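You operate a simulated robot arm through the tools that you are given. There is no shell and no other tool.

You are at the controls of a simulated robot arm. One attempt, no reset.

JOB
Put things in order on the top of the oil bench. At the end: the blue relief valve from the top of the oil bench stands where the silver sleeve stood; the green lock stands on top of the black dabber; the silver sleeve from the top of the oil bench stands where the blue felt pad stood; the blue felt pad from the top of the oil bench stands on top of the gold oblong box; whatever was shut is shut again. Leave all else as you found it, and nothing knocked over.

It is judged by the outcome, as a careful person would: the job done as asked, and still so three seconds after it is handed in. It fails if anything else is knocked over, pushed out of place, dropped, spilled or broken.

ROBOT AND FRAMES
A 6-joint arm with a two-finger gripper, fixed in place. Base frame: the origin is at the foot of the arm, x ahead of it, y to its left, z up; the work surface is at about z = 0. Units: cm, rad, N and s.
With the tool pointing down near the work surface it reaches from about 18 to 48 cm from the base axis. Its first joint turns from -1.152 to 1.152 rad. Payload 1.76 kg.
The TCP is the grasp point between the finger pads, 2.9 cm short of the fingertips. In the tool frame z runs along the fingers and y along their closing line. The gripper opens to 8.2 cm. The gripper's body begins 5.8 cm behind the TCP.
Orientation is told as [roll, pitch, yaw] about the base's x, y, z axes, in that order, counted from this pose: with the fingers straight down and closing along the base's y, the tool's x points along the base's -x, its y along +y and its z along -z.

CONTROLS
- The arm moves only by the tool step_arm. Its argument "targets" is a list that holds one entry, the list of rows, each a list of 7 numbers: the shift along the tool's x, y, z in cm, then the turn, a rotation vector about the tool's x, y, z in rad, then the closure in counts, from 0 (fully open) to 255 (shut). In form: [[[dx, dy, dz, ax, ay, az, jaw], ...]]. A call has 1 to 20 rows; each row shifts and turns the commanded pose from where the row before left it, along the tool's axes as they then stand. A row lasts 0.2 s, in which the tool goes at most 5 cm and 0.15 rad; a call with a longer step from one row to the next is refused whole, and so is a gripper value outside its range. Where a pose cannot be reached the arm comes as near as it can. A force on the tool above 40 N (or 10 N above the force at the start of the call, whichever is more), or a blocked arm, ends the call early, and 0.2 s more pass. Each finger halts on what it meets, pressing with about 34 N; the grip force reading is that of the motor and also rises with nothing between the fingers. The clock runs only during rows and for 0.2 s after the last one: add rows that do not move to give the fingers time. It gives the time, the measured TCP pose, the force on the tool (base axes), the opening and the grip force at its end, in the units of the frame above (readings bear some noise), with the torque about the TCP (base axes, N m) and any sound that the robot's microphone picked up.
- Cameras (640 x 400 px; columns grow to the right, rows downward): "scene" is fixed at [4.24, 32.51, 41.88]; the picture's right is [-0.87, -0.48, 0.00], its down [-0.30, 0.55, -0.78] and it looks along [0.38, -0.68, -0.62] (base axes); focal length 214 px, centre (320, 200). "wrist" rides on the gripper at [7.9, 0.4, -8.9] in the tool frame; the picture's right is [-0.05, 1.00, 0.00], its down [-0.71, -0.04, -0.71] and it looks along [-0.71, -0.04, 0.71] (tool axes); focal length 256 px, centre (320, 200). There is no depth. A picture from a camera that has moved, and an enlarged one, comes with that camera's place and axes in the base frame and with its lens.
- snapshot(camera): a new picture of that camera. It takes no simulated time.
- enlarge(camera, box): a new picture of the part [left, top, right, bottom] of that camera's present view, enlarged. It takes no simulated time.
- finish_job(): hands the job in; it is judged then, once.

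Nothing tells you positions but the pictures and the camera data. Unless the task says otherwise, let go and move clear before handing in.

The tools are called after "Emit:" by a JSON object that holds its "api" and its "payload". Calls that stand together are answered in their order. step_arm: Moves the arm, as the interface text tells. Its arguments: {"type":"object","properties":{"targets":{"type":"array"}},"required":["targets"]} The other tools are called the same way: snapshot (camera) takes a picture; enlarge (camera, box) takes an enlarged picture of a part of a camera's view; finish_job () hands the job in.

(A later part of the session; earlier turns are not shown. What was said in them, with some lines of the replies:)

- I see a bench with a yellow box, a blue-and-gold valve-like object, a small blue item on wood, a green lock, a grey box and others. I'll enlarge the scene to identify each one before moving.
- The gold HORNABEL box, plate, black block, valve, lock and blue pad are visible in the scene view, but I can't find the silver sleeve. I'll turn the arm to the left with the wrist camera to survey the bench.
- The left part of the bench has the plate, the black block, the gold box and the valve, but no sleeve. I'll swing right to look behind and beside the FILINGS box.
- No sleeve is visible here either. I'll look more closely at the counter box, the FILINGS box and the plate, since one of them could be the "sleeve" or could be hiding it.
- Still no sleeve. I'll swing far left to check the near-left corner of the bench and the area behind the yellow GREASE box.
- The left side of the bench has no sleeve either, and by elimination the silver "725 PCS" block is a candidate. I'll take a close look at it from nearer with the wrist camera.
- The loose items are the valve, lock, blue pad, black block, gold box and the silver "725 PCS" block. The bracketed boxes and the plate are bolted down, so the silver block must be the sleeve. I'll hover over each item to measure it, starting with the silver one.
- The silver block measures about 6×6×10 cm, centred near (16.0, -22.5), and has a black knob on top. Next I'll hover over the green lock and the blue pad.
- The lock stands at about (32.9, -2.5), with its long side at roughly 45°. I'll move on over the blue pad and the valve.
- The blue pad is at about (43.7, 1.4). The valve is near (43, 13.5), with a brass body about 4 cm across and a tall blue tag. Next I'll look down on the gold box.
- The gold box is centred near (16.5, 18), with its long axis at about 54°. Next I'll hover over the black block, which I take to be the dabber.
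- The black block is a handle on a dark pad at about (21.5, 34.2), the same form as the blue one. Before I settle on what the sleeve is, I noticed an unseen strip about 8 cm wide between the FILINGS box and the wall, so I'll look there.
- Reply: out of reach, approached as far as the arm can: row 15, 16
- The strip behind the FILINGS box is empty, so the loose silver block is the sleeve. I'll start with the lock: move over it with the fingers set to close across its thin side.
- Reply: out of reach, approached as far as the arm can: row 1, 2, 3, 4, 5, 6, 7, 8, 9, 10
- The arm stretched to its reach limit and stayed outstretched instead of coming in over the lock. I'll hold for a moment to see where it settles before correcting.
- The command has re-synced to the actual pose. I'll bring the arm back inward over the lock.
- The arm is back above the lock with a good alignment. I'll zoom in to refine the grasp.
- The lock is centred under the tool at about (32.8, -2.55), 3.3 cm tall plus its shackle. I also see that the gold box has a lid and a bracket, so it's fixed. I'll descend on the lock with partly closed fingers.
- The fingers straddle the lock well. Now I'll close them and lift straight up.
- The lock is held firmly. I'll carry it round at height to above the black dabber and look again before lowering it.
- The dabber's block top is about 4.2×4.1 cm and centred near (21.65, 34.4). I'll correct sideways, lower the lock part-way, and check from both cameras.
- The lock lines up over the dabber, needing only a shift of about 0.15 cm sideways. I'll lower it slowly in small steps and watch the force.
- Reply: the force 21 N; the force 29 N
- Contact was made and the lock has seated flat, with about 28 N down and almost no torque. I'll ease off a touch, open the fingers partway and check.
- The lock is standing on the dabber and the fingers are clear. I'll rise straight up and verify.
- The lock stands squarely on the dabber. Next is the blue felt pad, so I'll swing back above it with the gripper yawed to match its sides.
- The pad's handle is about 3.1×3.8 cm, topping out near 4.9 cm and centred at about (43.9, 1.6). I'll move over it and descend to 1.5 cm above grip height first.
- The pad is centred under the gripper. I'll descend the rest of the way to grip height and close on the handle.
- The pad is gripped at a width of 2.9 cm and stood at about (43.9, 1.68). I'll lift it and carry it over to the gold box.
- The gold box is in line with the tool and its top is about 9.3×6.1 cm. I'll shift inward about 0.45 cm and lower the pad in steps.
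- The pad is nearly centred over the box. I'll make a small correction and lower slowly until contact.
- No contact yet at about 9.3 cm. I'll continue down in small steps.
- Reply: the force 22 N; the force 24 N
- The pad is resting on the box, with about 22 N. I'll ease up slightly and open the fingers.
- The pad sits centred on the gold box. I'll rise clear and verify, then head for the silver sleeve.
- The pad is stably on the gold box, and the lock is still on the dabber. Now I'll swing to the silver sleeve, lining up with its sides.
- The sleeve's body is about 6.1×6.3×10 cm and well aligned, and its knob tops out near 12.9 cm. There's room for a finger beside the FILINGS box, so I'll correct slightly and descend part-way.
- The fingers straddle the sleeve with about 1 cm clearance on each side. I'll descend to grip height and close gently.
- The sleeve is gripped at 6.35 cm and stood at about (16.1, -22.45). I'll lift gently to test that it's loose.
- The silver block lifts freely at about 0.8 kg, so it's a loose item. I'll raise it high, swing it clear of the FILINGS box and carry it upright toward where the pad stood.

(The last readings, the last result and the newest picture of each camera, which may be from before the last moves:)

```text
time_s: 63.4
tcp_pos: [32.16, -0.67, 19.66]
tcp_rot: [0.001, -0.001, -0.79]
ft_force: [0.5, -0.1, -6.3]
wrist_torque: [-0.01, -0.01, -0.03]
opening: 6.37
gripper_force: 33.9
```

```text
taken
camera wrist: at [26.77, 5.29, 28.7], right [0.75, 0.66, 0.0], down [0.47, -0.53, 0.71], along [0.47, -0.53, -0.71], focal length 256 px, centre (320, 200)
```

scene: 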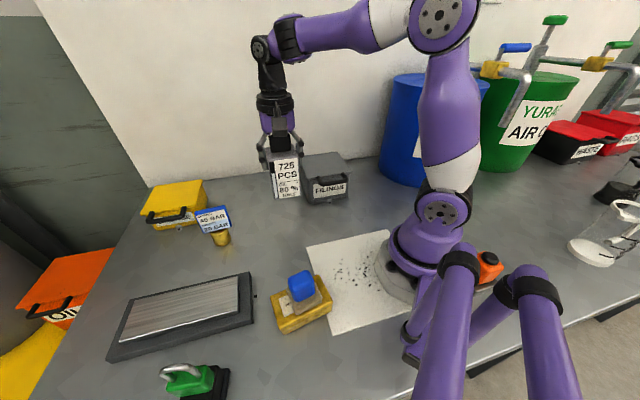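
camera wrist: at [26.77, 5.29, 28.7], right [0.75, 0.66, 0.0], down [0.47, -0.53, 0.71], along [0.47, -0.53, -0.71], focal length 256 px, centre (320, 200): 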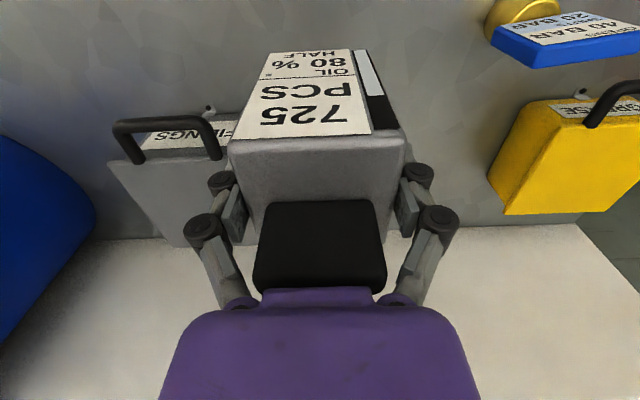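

The sleeve is held upright and I'm clear of the FILINGS box. I'll extend down to just above where the pad stood.

Emit:
{"api": "step_arm", "payload": {"targets": [[[-1.54, 2.69, 2.8, 0, 0, 0, 255], [-1.54, 2.69, 2.8, 0, 0, 0, 255], [-1.76, 2.34, 1.5, 0, 0, 0, 255], [-1.64, 2.25, 1.0, 0, 0, 0, 255], [0, 0, 0, 0, 0, 0, 255]]]}}

Emit:
{"api": "snapshot", "payload": {"camera": "wrist"}}

Emit:
{"api": "enlarge", "payload": {"camera": "scene", "box": [190, 120, 330, 250]}}

```text
time_s: 64.6
tcp_pos: [43.67, 1.69, 11.64]
tcp_rot: [0.001, -0.001, -0.79]
ft_force: [-0.4, -1.5, -7.6]
wrist_torque: [0.01, 0.0, 0.02]
opening: 6.37
gripper_force: 34.1
```

```text
taken
camera wrist: at [38.25, 7.53, 20.56], right [0.75, 0.66, 0.0], down [0.47, -0.53, 0.71], along [0.47, -0.53, -0.71], focal length 256 px, centre (320, 200)
```

wrist: 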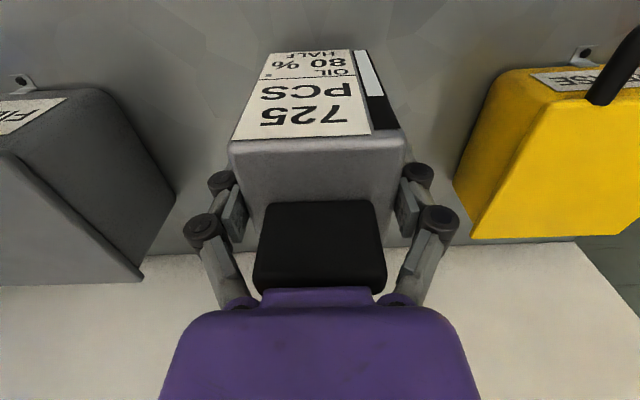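

```text
3.08 times, centred on (260, 185) of scene
camera zoom: at [4.25, 32.51, 41.88], right [-0.87, -0.48, 0.0], down [-0.3, 0.55, -0.78], along [0.38, -0.68, -0.62], focal length 660 px, centre (505, 246)
```

zoom: 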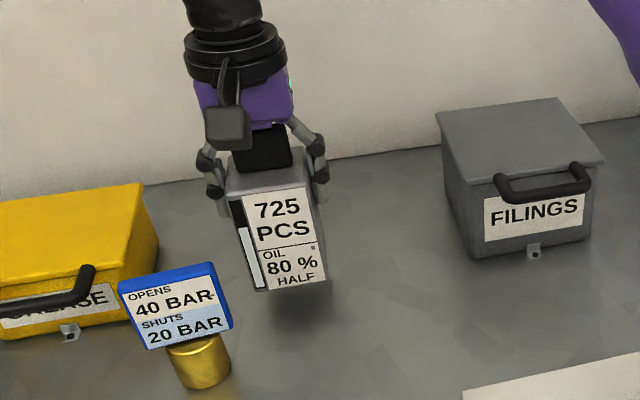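

I'm above the pad's old spot. I'll lower the sleeve, slowing down near contact.

Emit:
{"api": "step_arm", "payload": {"targets": [[[-0.06, 0.14, 1.0, 0, 0, 0, 255], [0, 0, 1.1, 0, 0, 0, 255], [0, 0, 0, 0, 0, 0, 255]]]}}

Emit:
{"api": "step_arm", "payload": {"targets": [[[0, 0, 0.3, 0, 0, 0, 255], [0, 0, 0, 0, 0, 0, 255]]]}}

Emit:
{"api": "step_arm", "payload": {"targets": [[[0, 0, 0.2, 0, 0, 0, 255], [0, 0, 0, 0, 0, 0, 255]]]}}

```text
time_s: 65.4
tcp_pos: [43.79, 1.62, 9.58]
tcp_rot: [-0.001, 0.0, -0.791]
ft_force: [-0.7, -0.1, -7.4]
wrist_torque: [0.03, 0.0, 0.02]
opening: 6.35
gripper_force: 34.0
```

```text
time_s: 66.0
tcp_pos: [43.77, 1.7, 9.22]
tcp_rot: [0.0, 0.001, -0.791]
ft_force: [-0.1, -0.2, -7.3]
wrist_torque: [0.0, 0.02, -0.01]
opening: 6.36
gripper_force: 33.9
```

```text
time_s: 66.6
tcp_pos: [43.75, 1.62, 9.13]
tcp_rot: [0.0, 0.0, -0.791]
ft_force: [-1.1, -0.5, -8.5]
wrist_torque: [0.01, 0.0, -0.01]
opening: 6.35
gripper_force: 34.9
```

Emit:
{"api": "step_arm", "payload": {"targets": [[[0, 0, 0.15, 0, 0, 0, 255], [0, 0, 0, 0, 0, 0, 255]]]}}

Emit:
{"api": "step_arm", "payload": {"targets": [[[0, 0, 0.1, 0, 0, 0, 255], [0, 0, 0, 0, 0, 0, 255]]]}}

```text
time_s: 67.2
tcp_pos: [43.76, 1.52, 9.08]
tcp_rot: [0.001, 0.001, -0.792]
ft_force: [-0.6, -0.4, -7.3]
wrist_torque: [0.02, 0.01, 0.02]
opening: 6.37
gripper_force: 33.9
```

```text
time_s: 67.8
tcp_pos: [43.89, 1.58, 8.82]
tcp_rot: [0.0, 0.001, -0.79]
ft_force: [-1.1, 1.1, -2.7]
wrist_torque: [-0.16, 0.12, -0.05]
opening: 6.35
gripper_force: 34.1
```

Contact is starting, as the carried weight is coming off. I'll take one more small step, then release gently.

Emit:
{"api": "step_arm", "payload": {"targets": [[[0, 0, 0.1, 0, 0, 0, 255], [0, 0, 0, 0, 0, 0, 255]]]}}

Emit:
{"api": "step_arm", "payload": {"targets": [[[0, 0, 0, 0, 0, 0, 45], [0, 0, 0, 0, 0, 0, 20], [0, 0, 0, 0, 0, 0, 0], [0, 0, 0, 0, 0, 0, 0]]]}}

Emit:
{"api": "snapshot", "payload": {"camera": "wrist"}}

Emit:
{"api": "enlarge", "payload": {"camera": "scene", "box": [190, 120, 330, 250]}}

```text
time_s: 68.4
tcp_pos: [43.85, 1.53, 8.81]
tcp_rot: [0.002, 0.0, -0.79]
ft_force: [-8.7, -1.1, 18.7]
wrist_torque: [-0.08, 0.54, -0.09]
opening: 6.36
gripper_force: 33.5
```

```text
time_s: 69.4
tcp_pos: [43.97, 1.57, 8.71]
tcp_rot: [-0.001, 0.0, -0.791]
ft_force: [-0.2, 0.6, 0.5]
wrist_torque: [-0.02, 0.02, 0.01]
opening: 8.2
gripper_force: 0.0
```

```text
taken
camera wrist: at [38.51, 7.48, 17.76], right [0.75, 0.66, 0.0], down [0.47, -0.53, 0.71], along [0.47, -0.53, -0.71], focal length 256 px, centre (320, 200)
```

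wrist: 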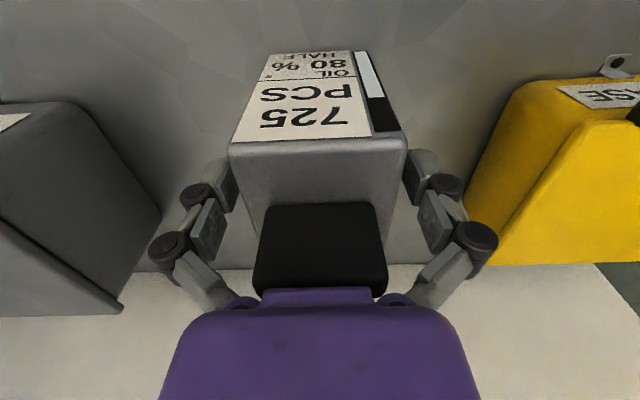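

```text
3.08 times, centred on (260, 185) of scene
camera zoom: at [4.24, 32.51, 41.88], right [-0.87, -0.48, 0.0], down [-0.3, 0.55, -0.78], along [0.38, -0.68, -0.62], focal length 660 px, centre (505, 246)
```

zoom: 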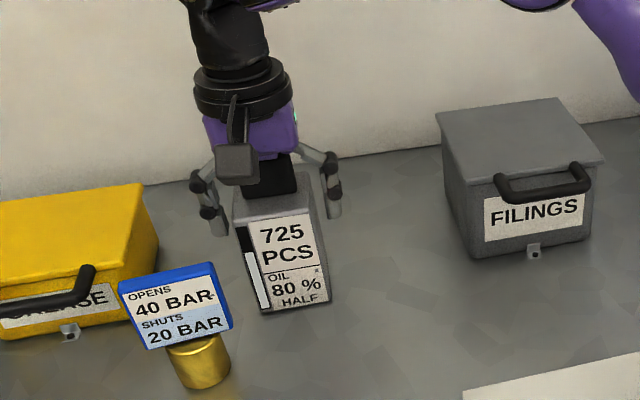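

The sleeve stands where the pad was. I'll rise straight up until the fingertips clear its knob.

Emit:
{"api": "step_arm", "payload": {"targets": [[[0, 0, -1.5, 0, 0, 0, 0], [0, 0, -2.2, 0, 0, 0, 0], [0, 0, -2.2, 0, 0, 0, 0], [0, 0, -1.7, 0, 0, 0, 0], [0, 0, 0, 0, 0, 0, 0]]]}}

Emit:
{"api": "snapshot", "payload": {"camera": "wrist"}}

Emit:
{"api": "enlarge", "payload": {"camera": "scene", "box": [190, 120, 330, 250]}}

```text
time_s: 70.6
tcp_pos: [44.01, 1.53, 16.51]
tcp_rot: [-0.002, 0.0, -0.791]
ft_force: [0.6, 0.1, 0.0]
wrist_torque: [0.0, 0.02, 0.01]
opening: 8.21
gripper_force: 0.1
```

```text
taken
camera wrist: at [38.56, 7.64, 25.44], right [0.75, 0.66, 0.0], down [0.47, -0.53, 0.71], along [0.47, -0.53, -0.71], focal length 256 px, centre (320, 200)
```

wrist: 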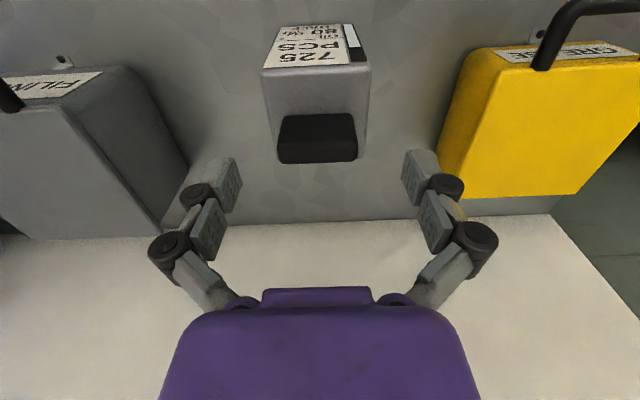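

```text
3.08 times, centred on (260, 185) of scene
camera zoom: at [4.24, 32.51, 41.88], right [-0.87, -0.48, 0.0], down [-0.3, 0.55, -0.78], along [0.38, -0.68, -0.62], focal length 660 px, centre (505, 246)
```

zoom: 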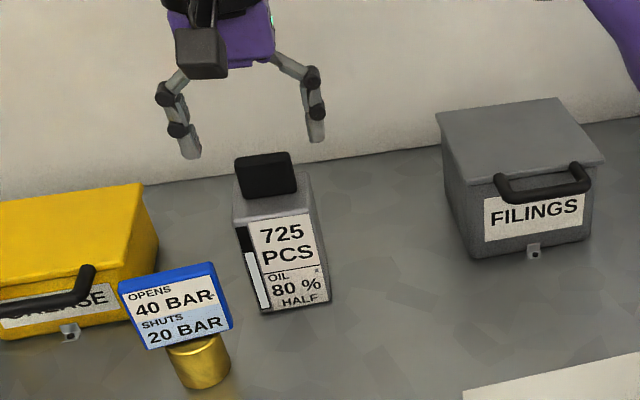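

The sleeve is upright where the pad stood. Now I'll move over to the valve, turning the gripper to match its tag.

Emit:
{"api": "step_arm", "payload": {"targets": [[[1.77, 0.35, -0.9, 0, 0, 0, 0], [1.77, 0.35, -0.9, 0, 0, 0, 0], [0.58, 0.45, 0, 0, 0, -0.1455, 0], [0.51, 0.53, 0, 0, 0, -0.1455, 0], [0.43, 0.6, 0, 0, 0, -0.1455, 0], [0.34, 0.65, 0, 0, 0, -0.1455, 0], [0.24, 0.7, 0, 0, 0, -0.1455, 0], [0.14, 0.72, 0, 0, 0, -0.1455, 0], [0.03, 0.74, 0, 0, 0, -0.1455, 0], [-0.08, 0.73, 0, 0, 0, -0.1455, 0], [-0.18, 0.71, 0, 0, 0, -0.1455, 0], [-0.28, 0.68, 0, 0, 0, -0.1455, 0], [-0.38, 0.63, 0, 0, 0, -0.1455, 0], [0, 0, 0, 0, 0, 0, 0]]]}}

Emit:
{"api": "snapshot", "payload": {"camera": "wrist"}}

Emit:
{"api": "enlarge", "payload": {"camera": "wrist", "box": [240, 20, 400, 170]}}

Emit:
{"api": "snapshot", "payload": {"camera": "scene"}}

```text
time_s: 73.6
tcp_pos: [40.97, 12.55, 18.32]
tcp_rot: [-0.001, 0.0, 0.813]
ft_force: [-0.2, 0.1, -0.3]
wrist_torque: [0.0, -0.02, 0.02]
opening: 8.2
gripper_force: 0.1
```

```text
taken
camera wrist: at [35.16, 7.12, 27.19], right [-0.69, 0.73, 0.0], down [0.51, 0.49, 0.71], along [0.51, 0.49, -0.71], focal length 256 px, centre (320, 200)
```

wrist: 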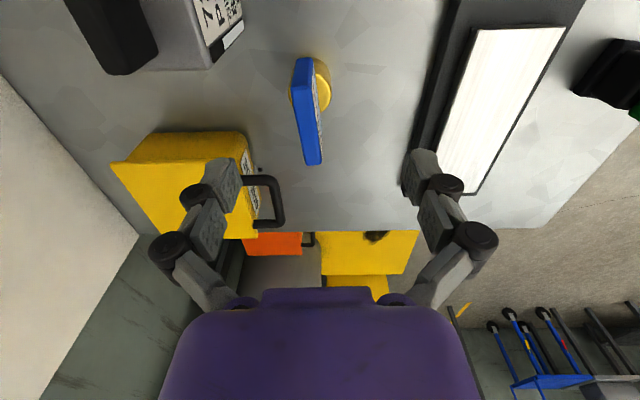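

```text
2.67 times, centred on (320, 95) of wrist
camera zoom: at [35.16, 7.12, 27.19], right [-0.69, 0.73, 0.0], down [0.51, 0.49, 0.71], along [0.51, 0.49, -0.71], focal length 683 px, centre (320, 480)
```

zoom: 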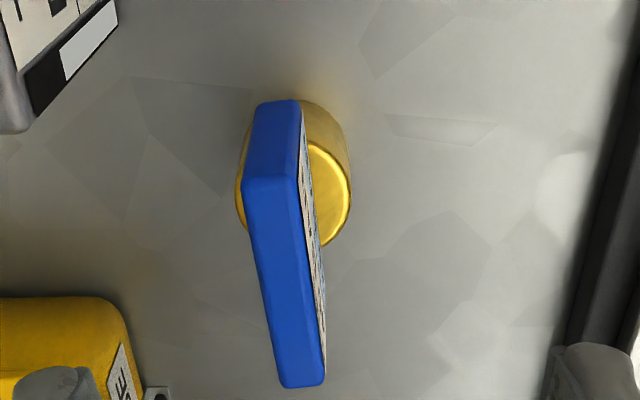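

```text
taken
```

scene: 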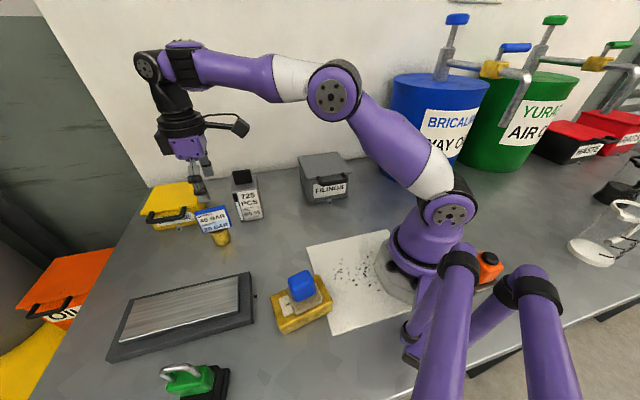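

The valve is centred at about (43.0, 13.3). Its tag is roughly 6.2 cm long, 1.4 cm thick, with its top near 9.9 cm, aligned at 0.865 rad. I'll move over it with a narrower opening.

Emit:
{"api": "step_arm", "payload": {"targets": [[[-1.0, -0.53, 1.6, 0, 0, -0.026, 110], [-0.97, -0.53, 1.6, 0, 0, -0.026, 110], [0, 0, 0.6, 0, 0, 0, 110], [0, 0, 0, 0, 0, 0, 110]]]}}

Emit:
{"api": "snapshot", "payload": {"camera": "wrist"}}

Emit:
{"api": "enlarge", "payload": {"camera": "wrist", "box": [220, 40, 420, 240]}}

Emit:
{"api": "enlarge", "payload": {"camera": "scene", "box": [150, 130, 290, 260]}}

```text
time_s: 74.6
tcp_pos: [43.04, 13.29, 14.32]
tcp_rot: [0.0, 0.002, 0.863]
ft_force: [-0.4, -0.3, 0.3]
wrist_torque: [-0.02, 0.01, 0.01]
opening: 4.65
gripper_force: 0.1
```

```text
taken
camera wrist: at [37.58, 7.59, 23.31], right [-0.72, 0.69, 0.0], down [0.49, 0.51, 0.71], along [0.49, 0.51, -0.71], focal length 256 px, centre (320, 200)
```

wrist: 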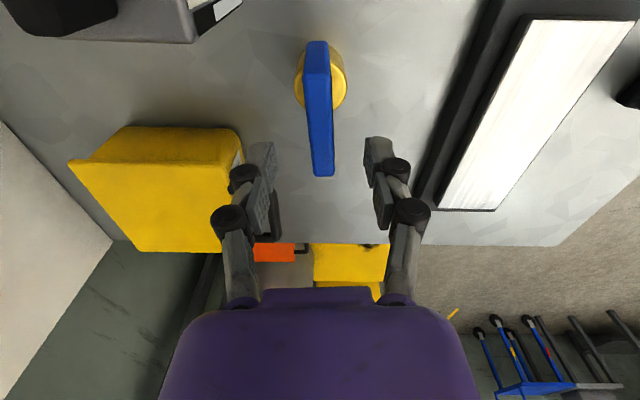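

```text
2.00 times, centred on (320, 140) of wrist
camera zoom: at [37.58, 7.59, 23.31], right [-0.72, 0.69, 0.0], down [0.49, 0.51, 0.71], along [0.49, 0.51, -0.71], focal length 512 px, centre (320, 320)
```

zoom: 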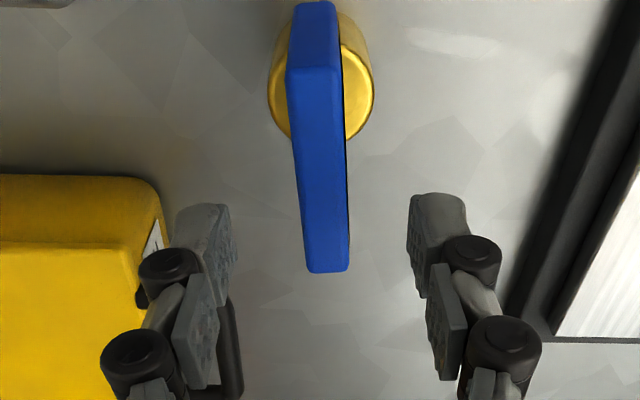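

```text
3.08 times, centred on (220, 195) of scene
camera zoom: at [4.24, 32.51, 41.88], right [-0.87, -0.48, 0.0], down [-0.3, 0.55, -0.78], along [0.38, -0.68, -0.62], focal length 660 px, centre (628, 215)
```

zoom: 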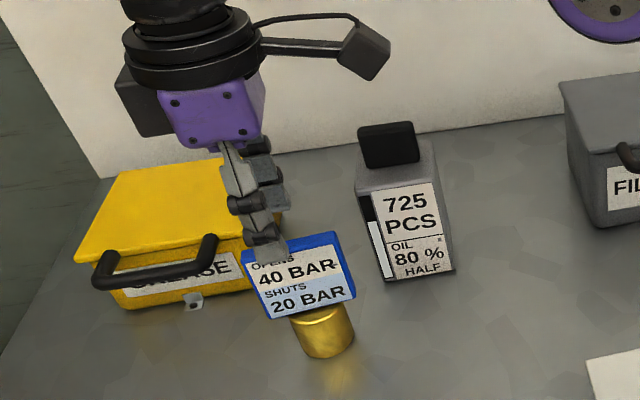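

The tag is centred between the fingers. I'll descend to grip height on the tag, staying above the brass body, and close.

Emit:
{"api": "step_arm", "payload": {"targets": [[[0.08, 0.03, 2, 0, 0, 0, 110], [0, 0, 2, 0, 0, 0, 110], [0, 0, 1.4, 0, 0, 0, 110], [0, 0, 0.9, 0, 0, 0, 110], [0, 0, 0, 0, 0, 0, 110]]]}}

Emit:
{"api": "enlarge", "payload": {"camera": "wrist", "box": [200, 0, 440, 300]}}

Emit:
{"api": "enlarge", "payload": {"camera": "scene", "box": [150, 130, 290, 260]}}

```text
time_s: 75.8
tcp_pos: [42.89, 13.33, 8.04]
tcp_rot: [0.0, 0.001, 0.863]
ft_force: [0.5, 0.3, -0.5]
wrist_torque: [-0.02, 0.02, 0.02]
opening: 4.67
gripper_force: 0.1
```

```text
1.33 times, centred on (320, 150) of wrist
camera zoom: at [37.41, 7.55, 16.99], right [-0.72, 0.69, 0.0], down [0.49, 0.51, 0.71], along [0.49, 0.51, -0.71], focal length 341 px, centre (320, 267)
```

zoom: 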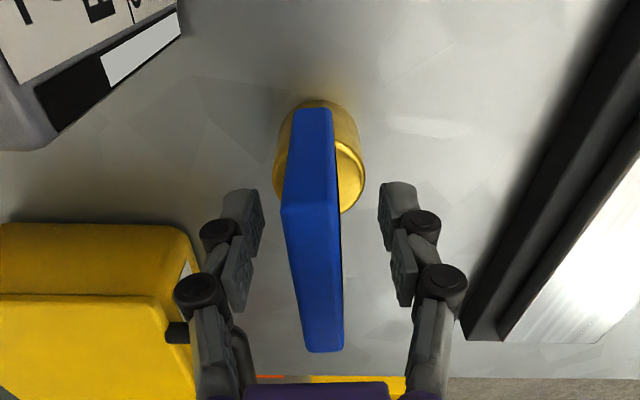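

```text
3.08 times, centred on (220, 195) of scene
camera zoom: at [4.24, 32.51, 41.88], right [-0.87, -0.48, 0.0], down [-0.3, 0.55, -0.78], along [0.38, -0.68, -0.62], focal length 660 px, centre (628, 215)
```

zoom: 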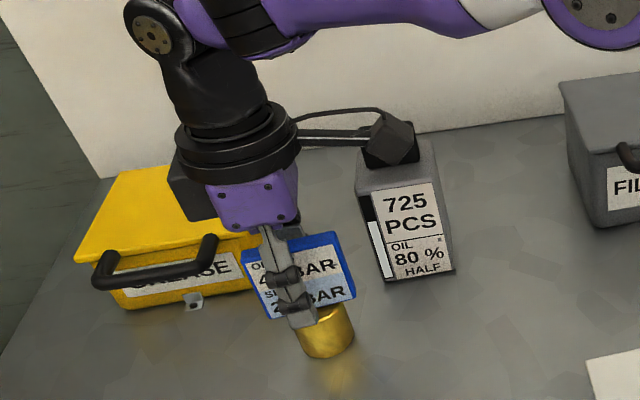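

The fingers sit on either side of the tag, clear of the brass body. Closing now.

Emit:
{"api": "step_arm", "payload": {"targets": [[[0, 0, 0, 0, 0, 0, 170], [0, 0, 0, 0, 0, 0, 255], [0, 0, 0, 0, 0, 0, 255], [0, 0, 0, 0, 0, 0, 255]]]}}

Emit:
{"api": "enlarge", "payload": {"camera": "wrist", "box": [200, 0, 440, 300]}}

Emit:
{"api": "enlarge", "payload": {"camera": "scene", "box": [150, 130, 290, 260]}}

```text
time_s: 76.8
tcp_pos: [42.79, 13.27, 8.05]
tcp_rot: [0.0, -0.001, 0.861]
ft_force: [-0.4, -1.2, 6.6]
wrist_torque: [-0.07, 0.08, 0.12]
opening: 1.34
gripper_force: 34.0
```

```text
1.33 times, centred on (320, 150) of wrist
camera zoom: at [37.42, 7.55, 17.03], right [-0.72, 0.69, 0.0], down [0.49, 0.51, 0.71], along [0.49, 0.51, -0.71], focal length 341 px, centre (320, 267)
```

zoom: 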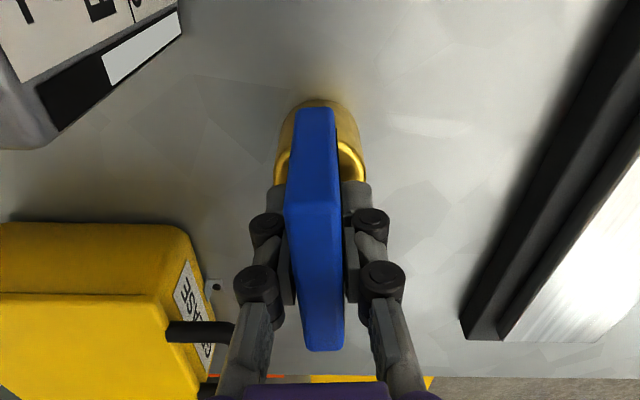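

```text
3.08 times, centred on (220, 195) of scene
camera zoom: at [4.24, 32.51, 41.88], right [-0.87, -0.48, 0.0], down [-0.3, 0.55, -0.78], along [0.38, -0.68, -0.62], focal length 660 px, centre (628, 215)
```

zoom: 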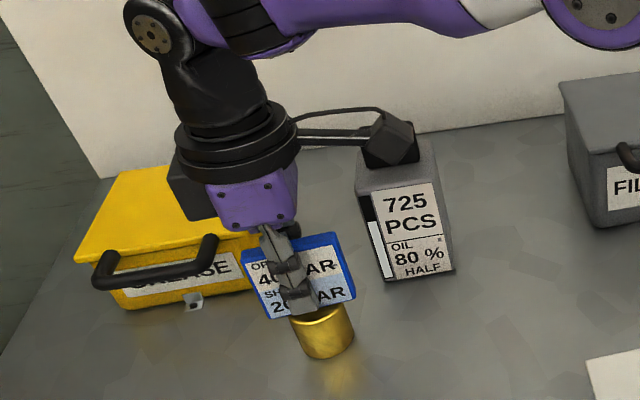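

The valve is held by its tag. I'll lift it straight up, then bring it inward and high.

Emit:
{"api": "step_arm", "payload": {"targets": [[[0, 0, -0.8, 0, 0, 0, 255], [0, 0, -2.5, 0, 0, 0, 255], [3.09, 1.57, -2.3, 0, 0, 0, 255], [3.09, 1.57, -2.3, 0, 0, 0, 255], [3.09, 1.57, -2.3, 0, 0, 0, 255], [3.09, 1.57, -2.3, 0, 0, 0, 255], [2.97, -1.66, 0, 0, 0, 0, 255], [2.97, -1.66, 0, 0, 0, 0, 255], [2.97, -1.66, 0, 0, 0, 0, 255], [0, 0, 0, 0, 0, 0, 255]]]}}

Emit:
{"api": "snapshot", "payload": {"camera": "scene"}}

Emit:
{"api": "snapshot", "payload": {"camera": "wrist"}}

```text
time_s: 79.0
tcp_pos: [27.97, -1.84, 20.37]
tcp_rot: [0.0, 0.001, 0.862]
ft_force: [0.1, 0.7, -10.5]
wrist_torque: [0.02, -0.03, 0.01]
opening: 1.39
gripper_force: 34.0
```

```text
taken
```

scene: 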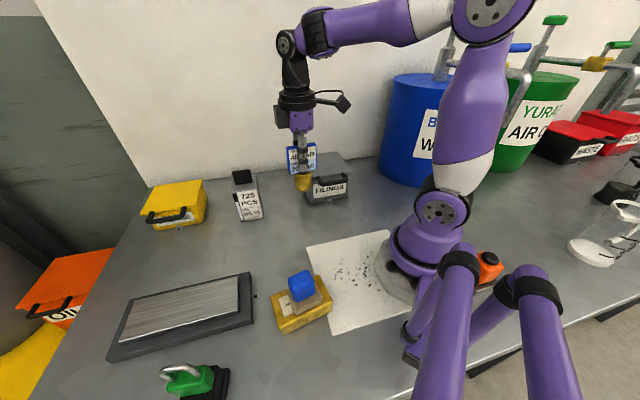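

```text
taken
camera wrist: at [22.44, -7.69, 29.35], right [-0.72, 0.69, 0.0], down [0.49, 0.51, 0.71], along [0.49, 0.51, -0.71], focal length 256 px, centre (320, 200)
```

wrist: 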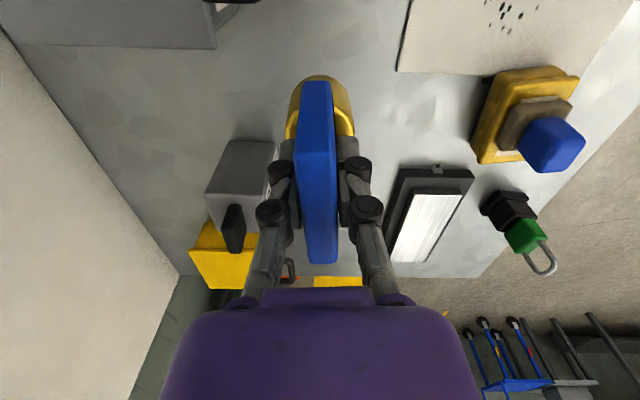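

The valve is held upright and all the other items are in place. I'll swing it toward the sleeve's old spot in two stages, checking the wrist's reach.

Emit:
{"api": "step_arm", "payload": {"targets": [[[3.43, -1.93, 0, 0, 0, 0.0137, 255], [3.7, -1.4, 0, 0, 0, 0.0137, 255], [3.87, -0.94, 0, 0, 0, 0.0137, 255], [3.98, -0.57, 0, 0, 0, 0.0137, 255], [0, 0, 0, 0, 0, 0, 255]]]}}

Emit:
{"api": "snapshot", "payload": {"camera": "scene"}}

Emit:
{"api": "snapshot", "payload": {"camera": "wrist"}}

```text
time_s: 80.2
tcp_pos: [21.87, -16.37, 20.66]
tcp_rot: [-0.001, 0.0, 0.808]
ft_force: [0.5, 0.0, -10.5]
wrist_torque: [0.02, 0.0, 0.01]
opening: 1.38
gripper_force: 34.0
```

```text
taken
```

scene: 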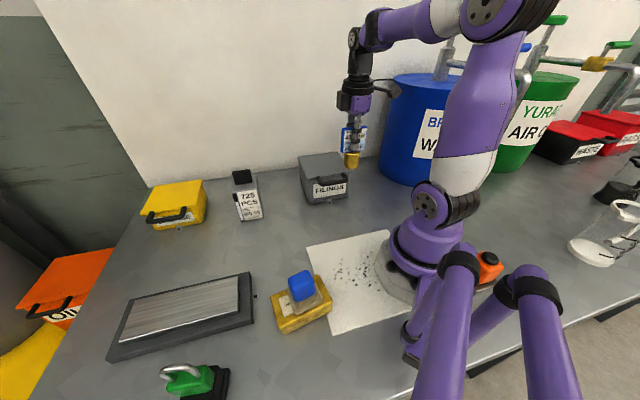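

```text
taken
camera wrist: at [16.03, -21.68, 29.7], right [-0.69, 0.73, 0.0], down [0.52, 0.48, 0.71], along [0.51, 0.48, -0.71], focal length 256 px, centre (320, 200)
```

wrist: 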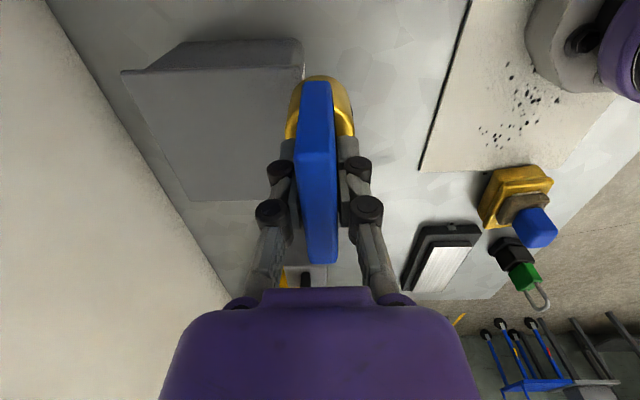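

The reach is fine. I'll complete the swing to above the sleeve's old spot and check clearances to the drum and the FILINGS box.

Emit:
{"api": "step_arm", "payload": {"targets": [[[4.19, 0.02, 0, 0, 0, 0.054, 255], [4.19, -0.2, 0, 0, 0, 0.054, 255], [0, 0, 0, 0, 0, 0, 255]]]}}

Emit:
{"api": "enlarge", "payload": {"camera": "scene", "box": [300, 40, 480, 220]}}

Emit:
{"api": "snapshot", "payload": {"camera": "wrist"}}

```text
time_s: 81.0
tcp_pos: [15.79, -22.37, 20.61]
tcp_rot: [0.0, 0.001, 0.699]
ft_force: [-0.8, -0.8, -10.6]
wrist_torque: [0.02, -0.02, -0.04]
opening: 1.39
gripper_force: 34.5
```

```text
2.22 times, centred on (390, 130) of scene
camera zoom: at [4.24, 32.5, 41.88], right [-0.87, -0.48, 0.0], down [-0.3, 0.55, -0.78], along [0.38, -0.68, -0.62], focal length 477 px, centre (164, 356)
```

zoom: 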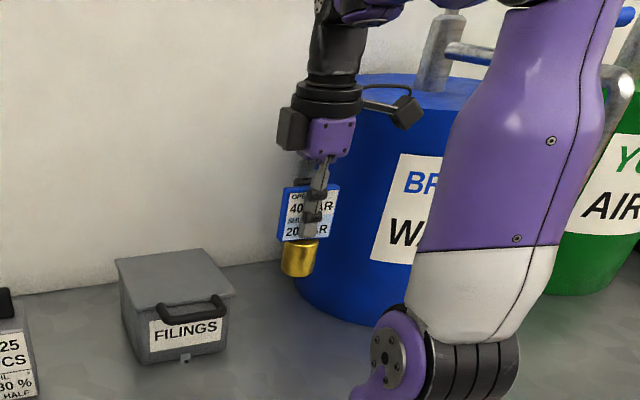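

```text
taken
camera wrist: at [9.46, -27.16, 29.6], right [-0.6, 0.8, 0.0], down [0.56, 0.43, 0.71], along [0.56, 0.43, -0.71], focal length 256 px, centre (320, 200)
```

wrist: 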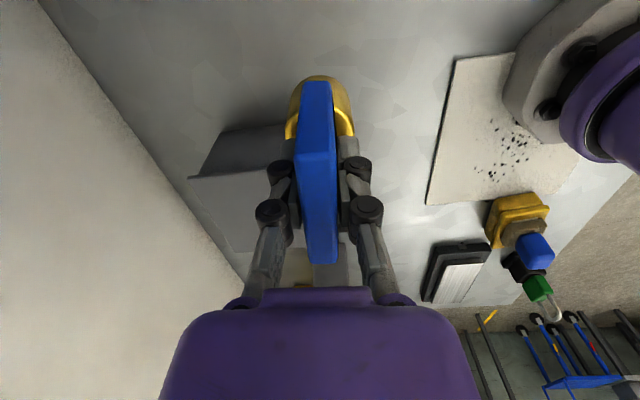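

I'm above the sleeve's old spot with clearance to the drum. I'll correct 0.27 cm in x and lower.

Emit:
{"api": "step_arm", "payload": {"targets": [[[-0.21, -0.17, 2.0, 0, 0, 0, 255], [0, 0, 3.0, 0, 0, 0, 255], [0, 0, 3.0, 0, 0, 0, 255], [0, 0, 2.0, 0, 0, 0, 255], [0, 0, 0, 0, 0, 0, 255]]]}}

Emit:
{"api": "enlarge", "payload": {"camera": "scene", "box": [300, 40, 480, 220]}}

Emit:
{"api": "snapshot", "payload": {"camera": "wrist"}}

```text
time_s: 82.2
tcp_pos: [16.24, -22.54, 10.64]
tcp_rot: [0.001, 0.0, 0.701]
ft_force: [-0.7, 0.7, -10.4]
wrist_torque: [0.03, -0.03, -0.02]
opening: 1.39
gripper_force: 33.4
```

```text
2.22 times, centred on (390, 130) of scene
camera zoom: at [4.24, 32.51, 41.88], right [-0.87, -0.48, 0.0], down [-0.3, 0.55, -0.78], along [0.38, -0.68, -0.62], focal length 477 px, centre (164, 356)
```

zoom: 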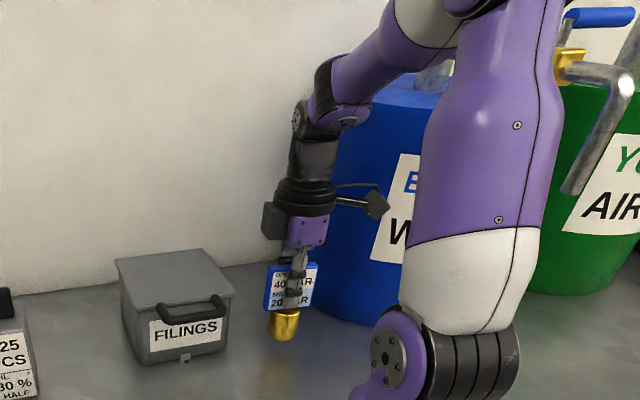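

```text
taken
camera wrist: at [9.9, -27.33, 19.53], right [-0.6, 0.8, 0.0], down [0.56, 0.43, 0.71], along [0.56, 0.43, -0.71], focal length 256 px, centre (320, 200)
```

wrist: 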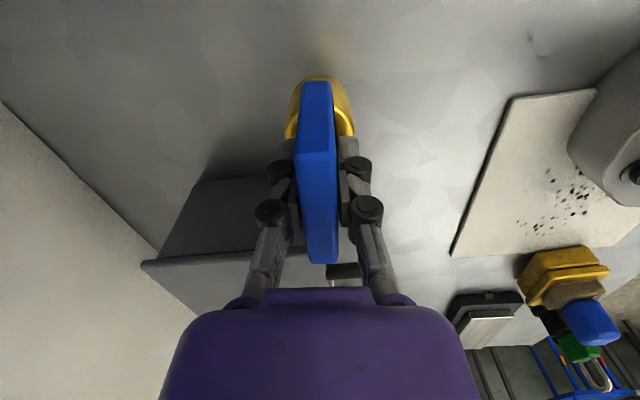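

I'm close to target. A small sideways trim, then lower to contact in fine steps.

Emit:
{"api": "step_arm", "payload": {"targets": [[[0, 0.2, 1.0, 0, 0, 0, 255], [0, 0, 0.9, 0, 0, 0, 255], [0, 0, 0, 0, 0, 0, 255]]]}}

Emit:
{"api": "step_arm", "payload": {"targets": [[[0, 0, 0.3, 0, 0, 0, 255], [0, 0, 0, 0, 0, 0, 255]]]}}

Emit:
{"api": "step_arm", "payload": {"targets": [[[0, 0, 0.2, 0, 0, 0, 255], [0, 0, 0, 0, 0, 0, 255]]]}}

```text
time_s: 83.0
tcp_pos: [16.16, -22.28, 8.66]
tcp_rot: [0.0, 0.0, 0.7]
ft_force: [0.1, 0.4, -10.3]
wrist_torque: [0.06, 0.03, 0.02]
opening: 1.36
gripper_force: 34.2
```

```text
time_s: 83.6
tcp_pos: [16.06, -22.37, 8.34]
tcp_rot: [0.001, 0.0, 0.7]
ft_force: [0.2, 0.2, -10.3]
wrist_torque: [0.05, -0.05, 0.0]
opening: 1.38
gripper_force: 34.3
```

```text
time_s: 84.2
tcp_pos: [16.18, -22.21, 8.14]
tcp_rot: [0.0, -0.002, 0.699]
ft_force: [-0.6, 0.0, -9.9]
wrist_torque: [0.06, 0.01, 0.0]
opening: 1.35
gripper_force: 33.9
```

Emit:
{"api": "step_arm", "payload": {"targets": [[[0, 0, 0.12, 0, 0, 0, 255], [0, 0, 0, 0, 0, 0, 255]]]}}

Emit:
{"api": "step_arm", "payload": {"targets": [[[0, 0, 0.1, 0, 0, 0, 255], [0, 0, 0, 0, 0, 0, 255]]]}}

```text
time_s: 84.8
tcp_pos: [16.23, -22.25, 8.1]
tcp_rot: [0.0, 0.001, 0.7]
ft_force: [-0.3, 0.1, -4.9]
wrist_torque: [0.18, -0.05, 0.01]
opening: 1.37
gripper_force: 34.3
```

```text
time_s: 85.5
tcp_pos: [16.25, -22.31, 8.13]
tcp_rot: [-0.001, -0.001, 0.701]
ft_force: [-1.6, 0.9, 5.0]
wrist_torque: [-0.09, 0.02, 0.0]
opening: 1.4
gripper_force: 33.5
stopped in row 2: the force on the tool passed its limit at 44 N (the readings are from after the stop); the commanded pose is now the measured one
```

The valve is down on the bench; there was a brief force spike and it's now about 5 N. I'll open the fingers and check.

Emit:
{"api": "step_arm", "payload": {"targets": [[[0, 0, 0, 0, 0, 0, 190], [0, 0, 0, 0, 0, 0, 150], [0, 0, 0, 0, 0, 0, 110], [0, 0, 0, 0, 0, 0, 110]]]}}

Emit:
{"api": "enlarge", "payload": {"camera": "scene", "box": [300, 60, 460, 220]}}

Emit:
{"api": "enlarge", "payload": {"camera": "wrist", "box": [200, 0, 440, 300]}}

```text
time_s: 86.5
tcp_pos: [16.17, -22.35, 8.09]
tcp_rot: [-0.003, 0.002, 0.702]
ft_force: [0.4, 0.0, -0.4]
wrist_torque: [0.0, 0.0, 0.01]
opening: 4.68
gripper_force: 0.0
```

```text
2.50 times, centred on (380, 140) of scene
camera zoom: at [4.24, 32.51, 41.88], right [-0.87, -0.48, 0.0], down [-0.3, 0.55, -0.78], along [0.38, -0.68, -0.62], focal length 536 px, centre (170, 350)
```

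zoom: 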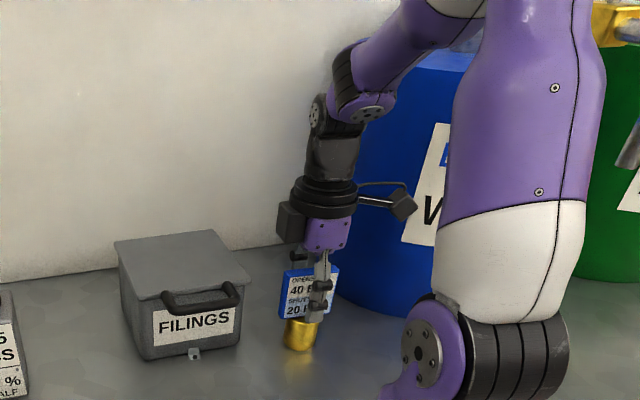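

```text
1.33 times, centred on (320, 150) of wrist
camera zoom: at [9.78, -27.07, 17.01], right [-0.6, 0.8, 0.0], down [0.56, 0.43, 0.71], along [0.56, 0.43, -0.71], focal length 341 px, centre (320, 267)
```

zoom: 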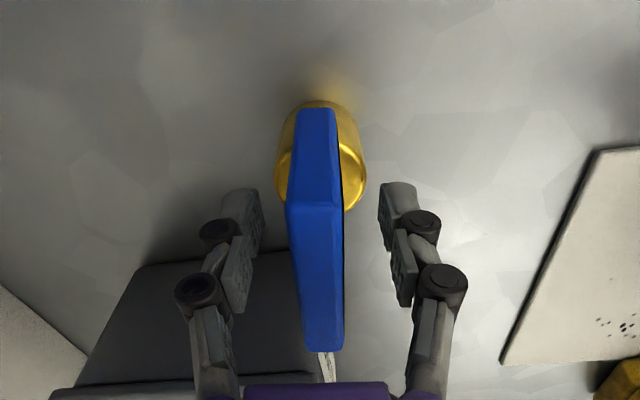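

The valve stands in the sleeve's old spot at about (16.0, -22.3). I'll rise straight up, then move clear and check the whole bench.

Emit:
{"api": "step_arm", "payload": {"targets": [[[0, 0, -1.0, 0, 0, 0, 110], [0, 0, -3, 0, 0, 0, 110], [0, 0, -4, 0, 0, 0, 90], [0, 0, -4, 0, 0, 0, 60], [0, 0, -2, 0, 0, 0, 30], [0, 0, 0, 0, 0, 0, 0]]]}}

Emit:
{"api": "snapshot", "payload": {"camera": "wrist"}}

Emit:
{"api": "snapshot", "payload": {"camera": "scene"}}

```text
time_s: 87.9
tcp_pos: [16.28, -22.18, 22.25]
tcp_rot: [-0.002, -0.001, 0.702]
ft_force: [0.5, 0.0, -0.2]
wrist_torque: [0.0, 0.0, 0.01]
opening: 8.17
gripper_force: 0.0
```

```text
taken
camera wrist: at [9.82, -26.95, 31.15], right [-0.6, 0.8, 0.0], down [0.56, 0.43, 0.71], along [0.56, 0.43, -0.71], focal length 256 px, centre (320, 200)
```

wrist: 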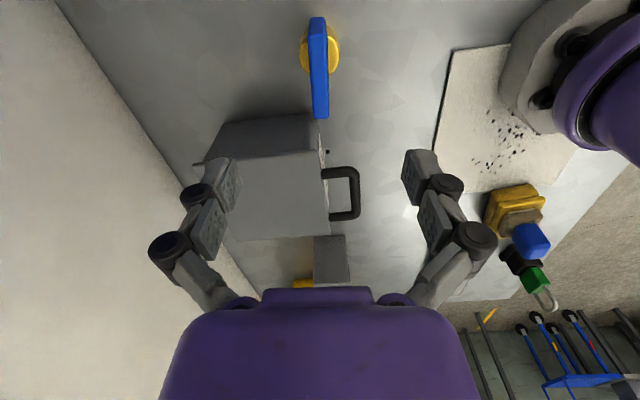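

```text
taken
```

scene: 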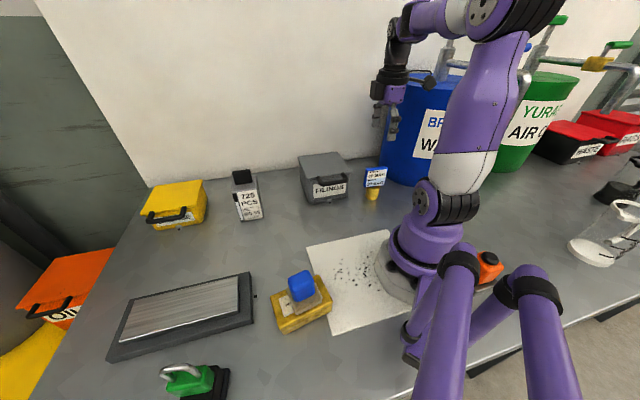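

All four moves are done. I'll take the arm back to about its starting pose and inspect each placement up close.

Emit:
{"api": "step_arm", "payload": {"targets": [[[-3.18, 0.85, -0.49, 0, 0, 0.1, 0], [-3.08, 1.16, -0.49, 0, 0, 0.1, 0], [-2.95, 1.47, -0.49, 0, 0, 0.1, 0], [-2.79, 1.75, -0.49, 0, 0, 0.1, 0], [-2.6, 2.02, -0.49, 0, 0, 0.1, 0], [-2.39, 2.27, -0.49, 0, 0, 0.1, 0], [-2.15, 2.5, -0.49, 0, 0, 0.1, 0], [0, 0, 0, 0, 0, 0, 0]]]}}

Emit:
{"api": "snapshot", "payload": {"camera": "scene"}}

Emit:
{"api": "enlarge", "payload": {"camera": "scene", "box": [120, 140, 280, 260]}}

Emit:
{"api": "enlarge", "payload": {"camera": "scene", "box": [280, 130, 420, 220]}}

Emit:
{"api": "enlarge", "payload": {"camera": "scene", "box": [100, 250, 360, 400]}}

Emit:
{"api": "snapshot", "payload": {"camera": "wrist"}}

```text
time_s: 89.7
tcp_pos: [29.22, -3.22, 25.6]
tcp_rot: [-0.003, -0.001, 0.001]
ft_force: [-0.3, -0.3, 0.4]
wrist_torque: [-0.05, -0.03, -0.01]
opening: 8.18
gripper_force: 0.1
```

```text
taken
```

scene: 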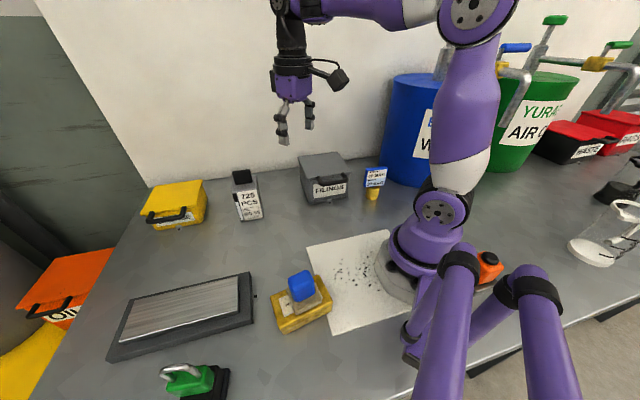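

```text
3.33 times, centred on (200, 200) of scene
camera zoom: at [4.24, 32.51, 41.88], right [-0.87, -0.48, 0.0], down [-0.3, 0.55, -0.78], along [0.38, -0.68, -0.62], focal length 715 px, centre (720, 200)
```

zoom: 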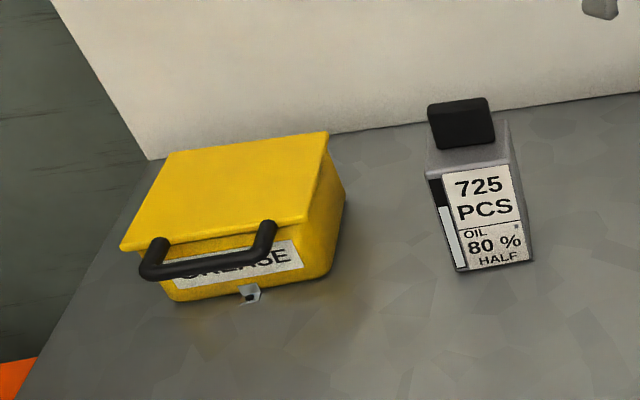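

```text
4.44 times, centred on (350, 175) of scene
camera zoom: at [4.24, 32.51, 41.88], right [-0.87, -0.48, 0.0], down [-0.3, 0.55, -0.78], along [0.38, -0.68, -0.62], focal length 953 px, centre (187, 311)
```

zoom: 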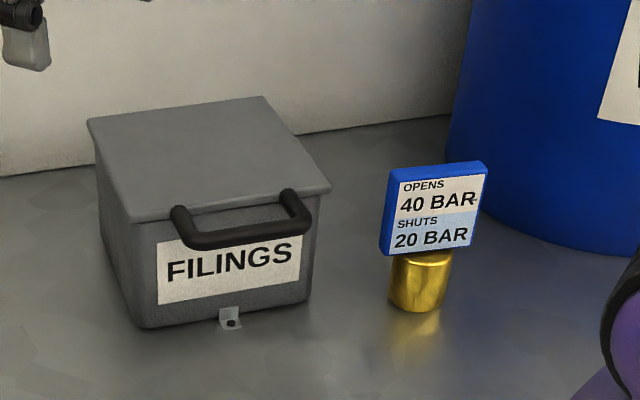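

```text
2.46 times, centred on (230, 325) of scene
camera zoom: at [4.24, 32.51, 41.88], right [-0.87, -0.48, 0.0], down [-0.3, 0.55, -0.78], along [0.38, -0.68, -0.62], focal length 528 px, centre (542, -108)
```

zoom: 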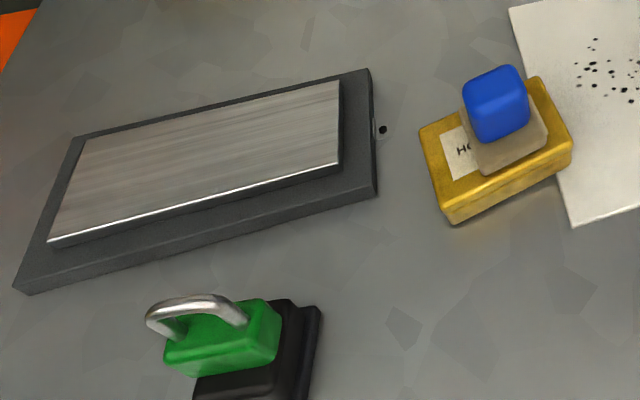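

```text
taken
camera wrist: at [21.3, -2.83, 34.43], right [0.05, 1.0, 0.0], down [0.71, -0.04, 0.71], along [0.71, -0.04, -0.71], focal length 256 px, centre (320, 200)
```

wrist: 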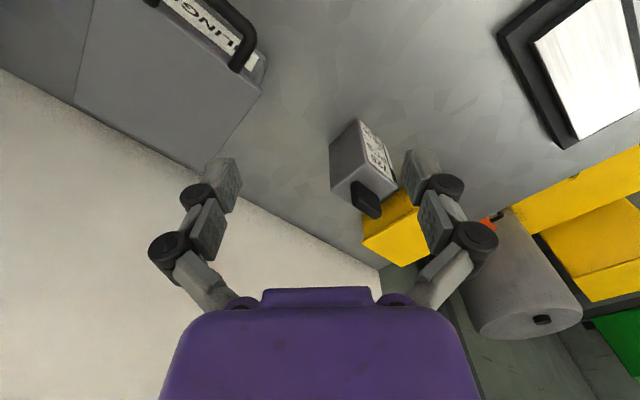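

Everything is upright and the arm is clear: the valve is in the sleeve's spot, the sleeve in the pad's, the pad on the gold box, and the lock on the black dabber. All lids are still shut, so I'm handing the job in.

Emit:
{"api": "finish_job", "payload": {}}

```text
The job is handed in.
```

I've made all four moves and handed the job in. In the last pictures everything was upright and the arm was clear. I haven't been told how it was judged.

One uncertainty: nothing on the bench looked like a typical sleeve. I took the loose silver block marked "725 PCS / OIL 80 % / HALF" to be it, because it was the only loose silver item. I didn't open the FILINGS or GREASE boxes to look for another one.

| Item | Where it stands now |
|---|---|
| Green lock | On top of the black dabber, the black block on a dark base |
| Blue felt pad | Centred on top of the gold HORNABEL box |
| Silver sleeve | Where the felt pad stood, within about 0.2 cm by my estimate |
| Blue relief valve | Where the sleeve stood, within about 0.1 cm by my estimate |

I opened nothing, and the FILINGS and GREASE lids are still shut. The force limit tripped briefly at 44 N as the valve touched down; it was standing normally in the pictures afterwards.
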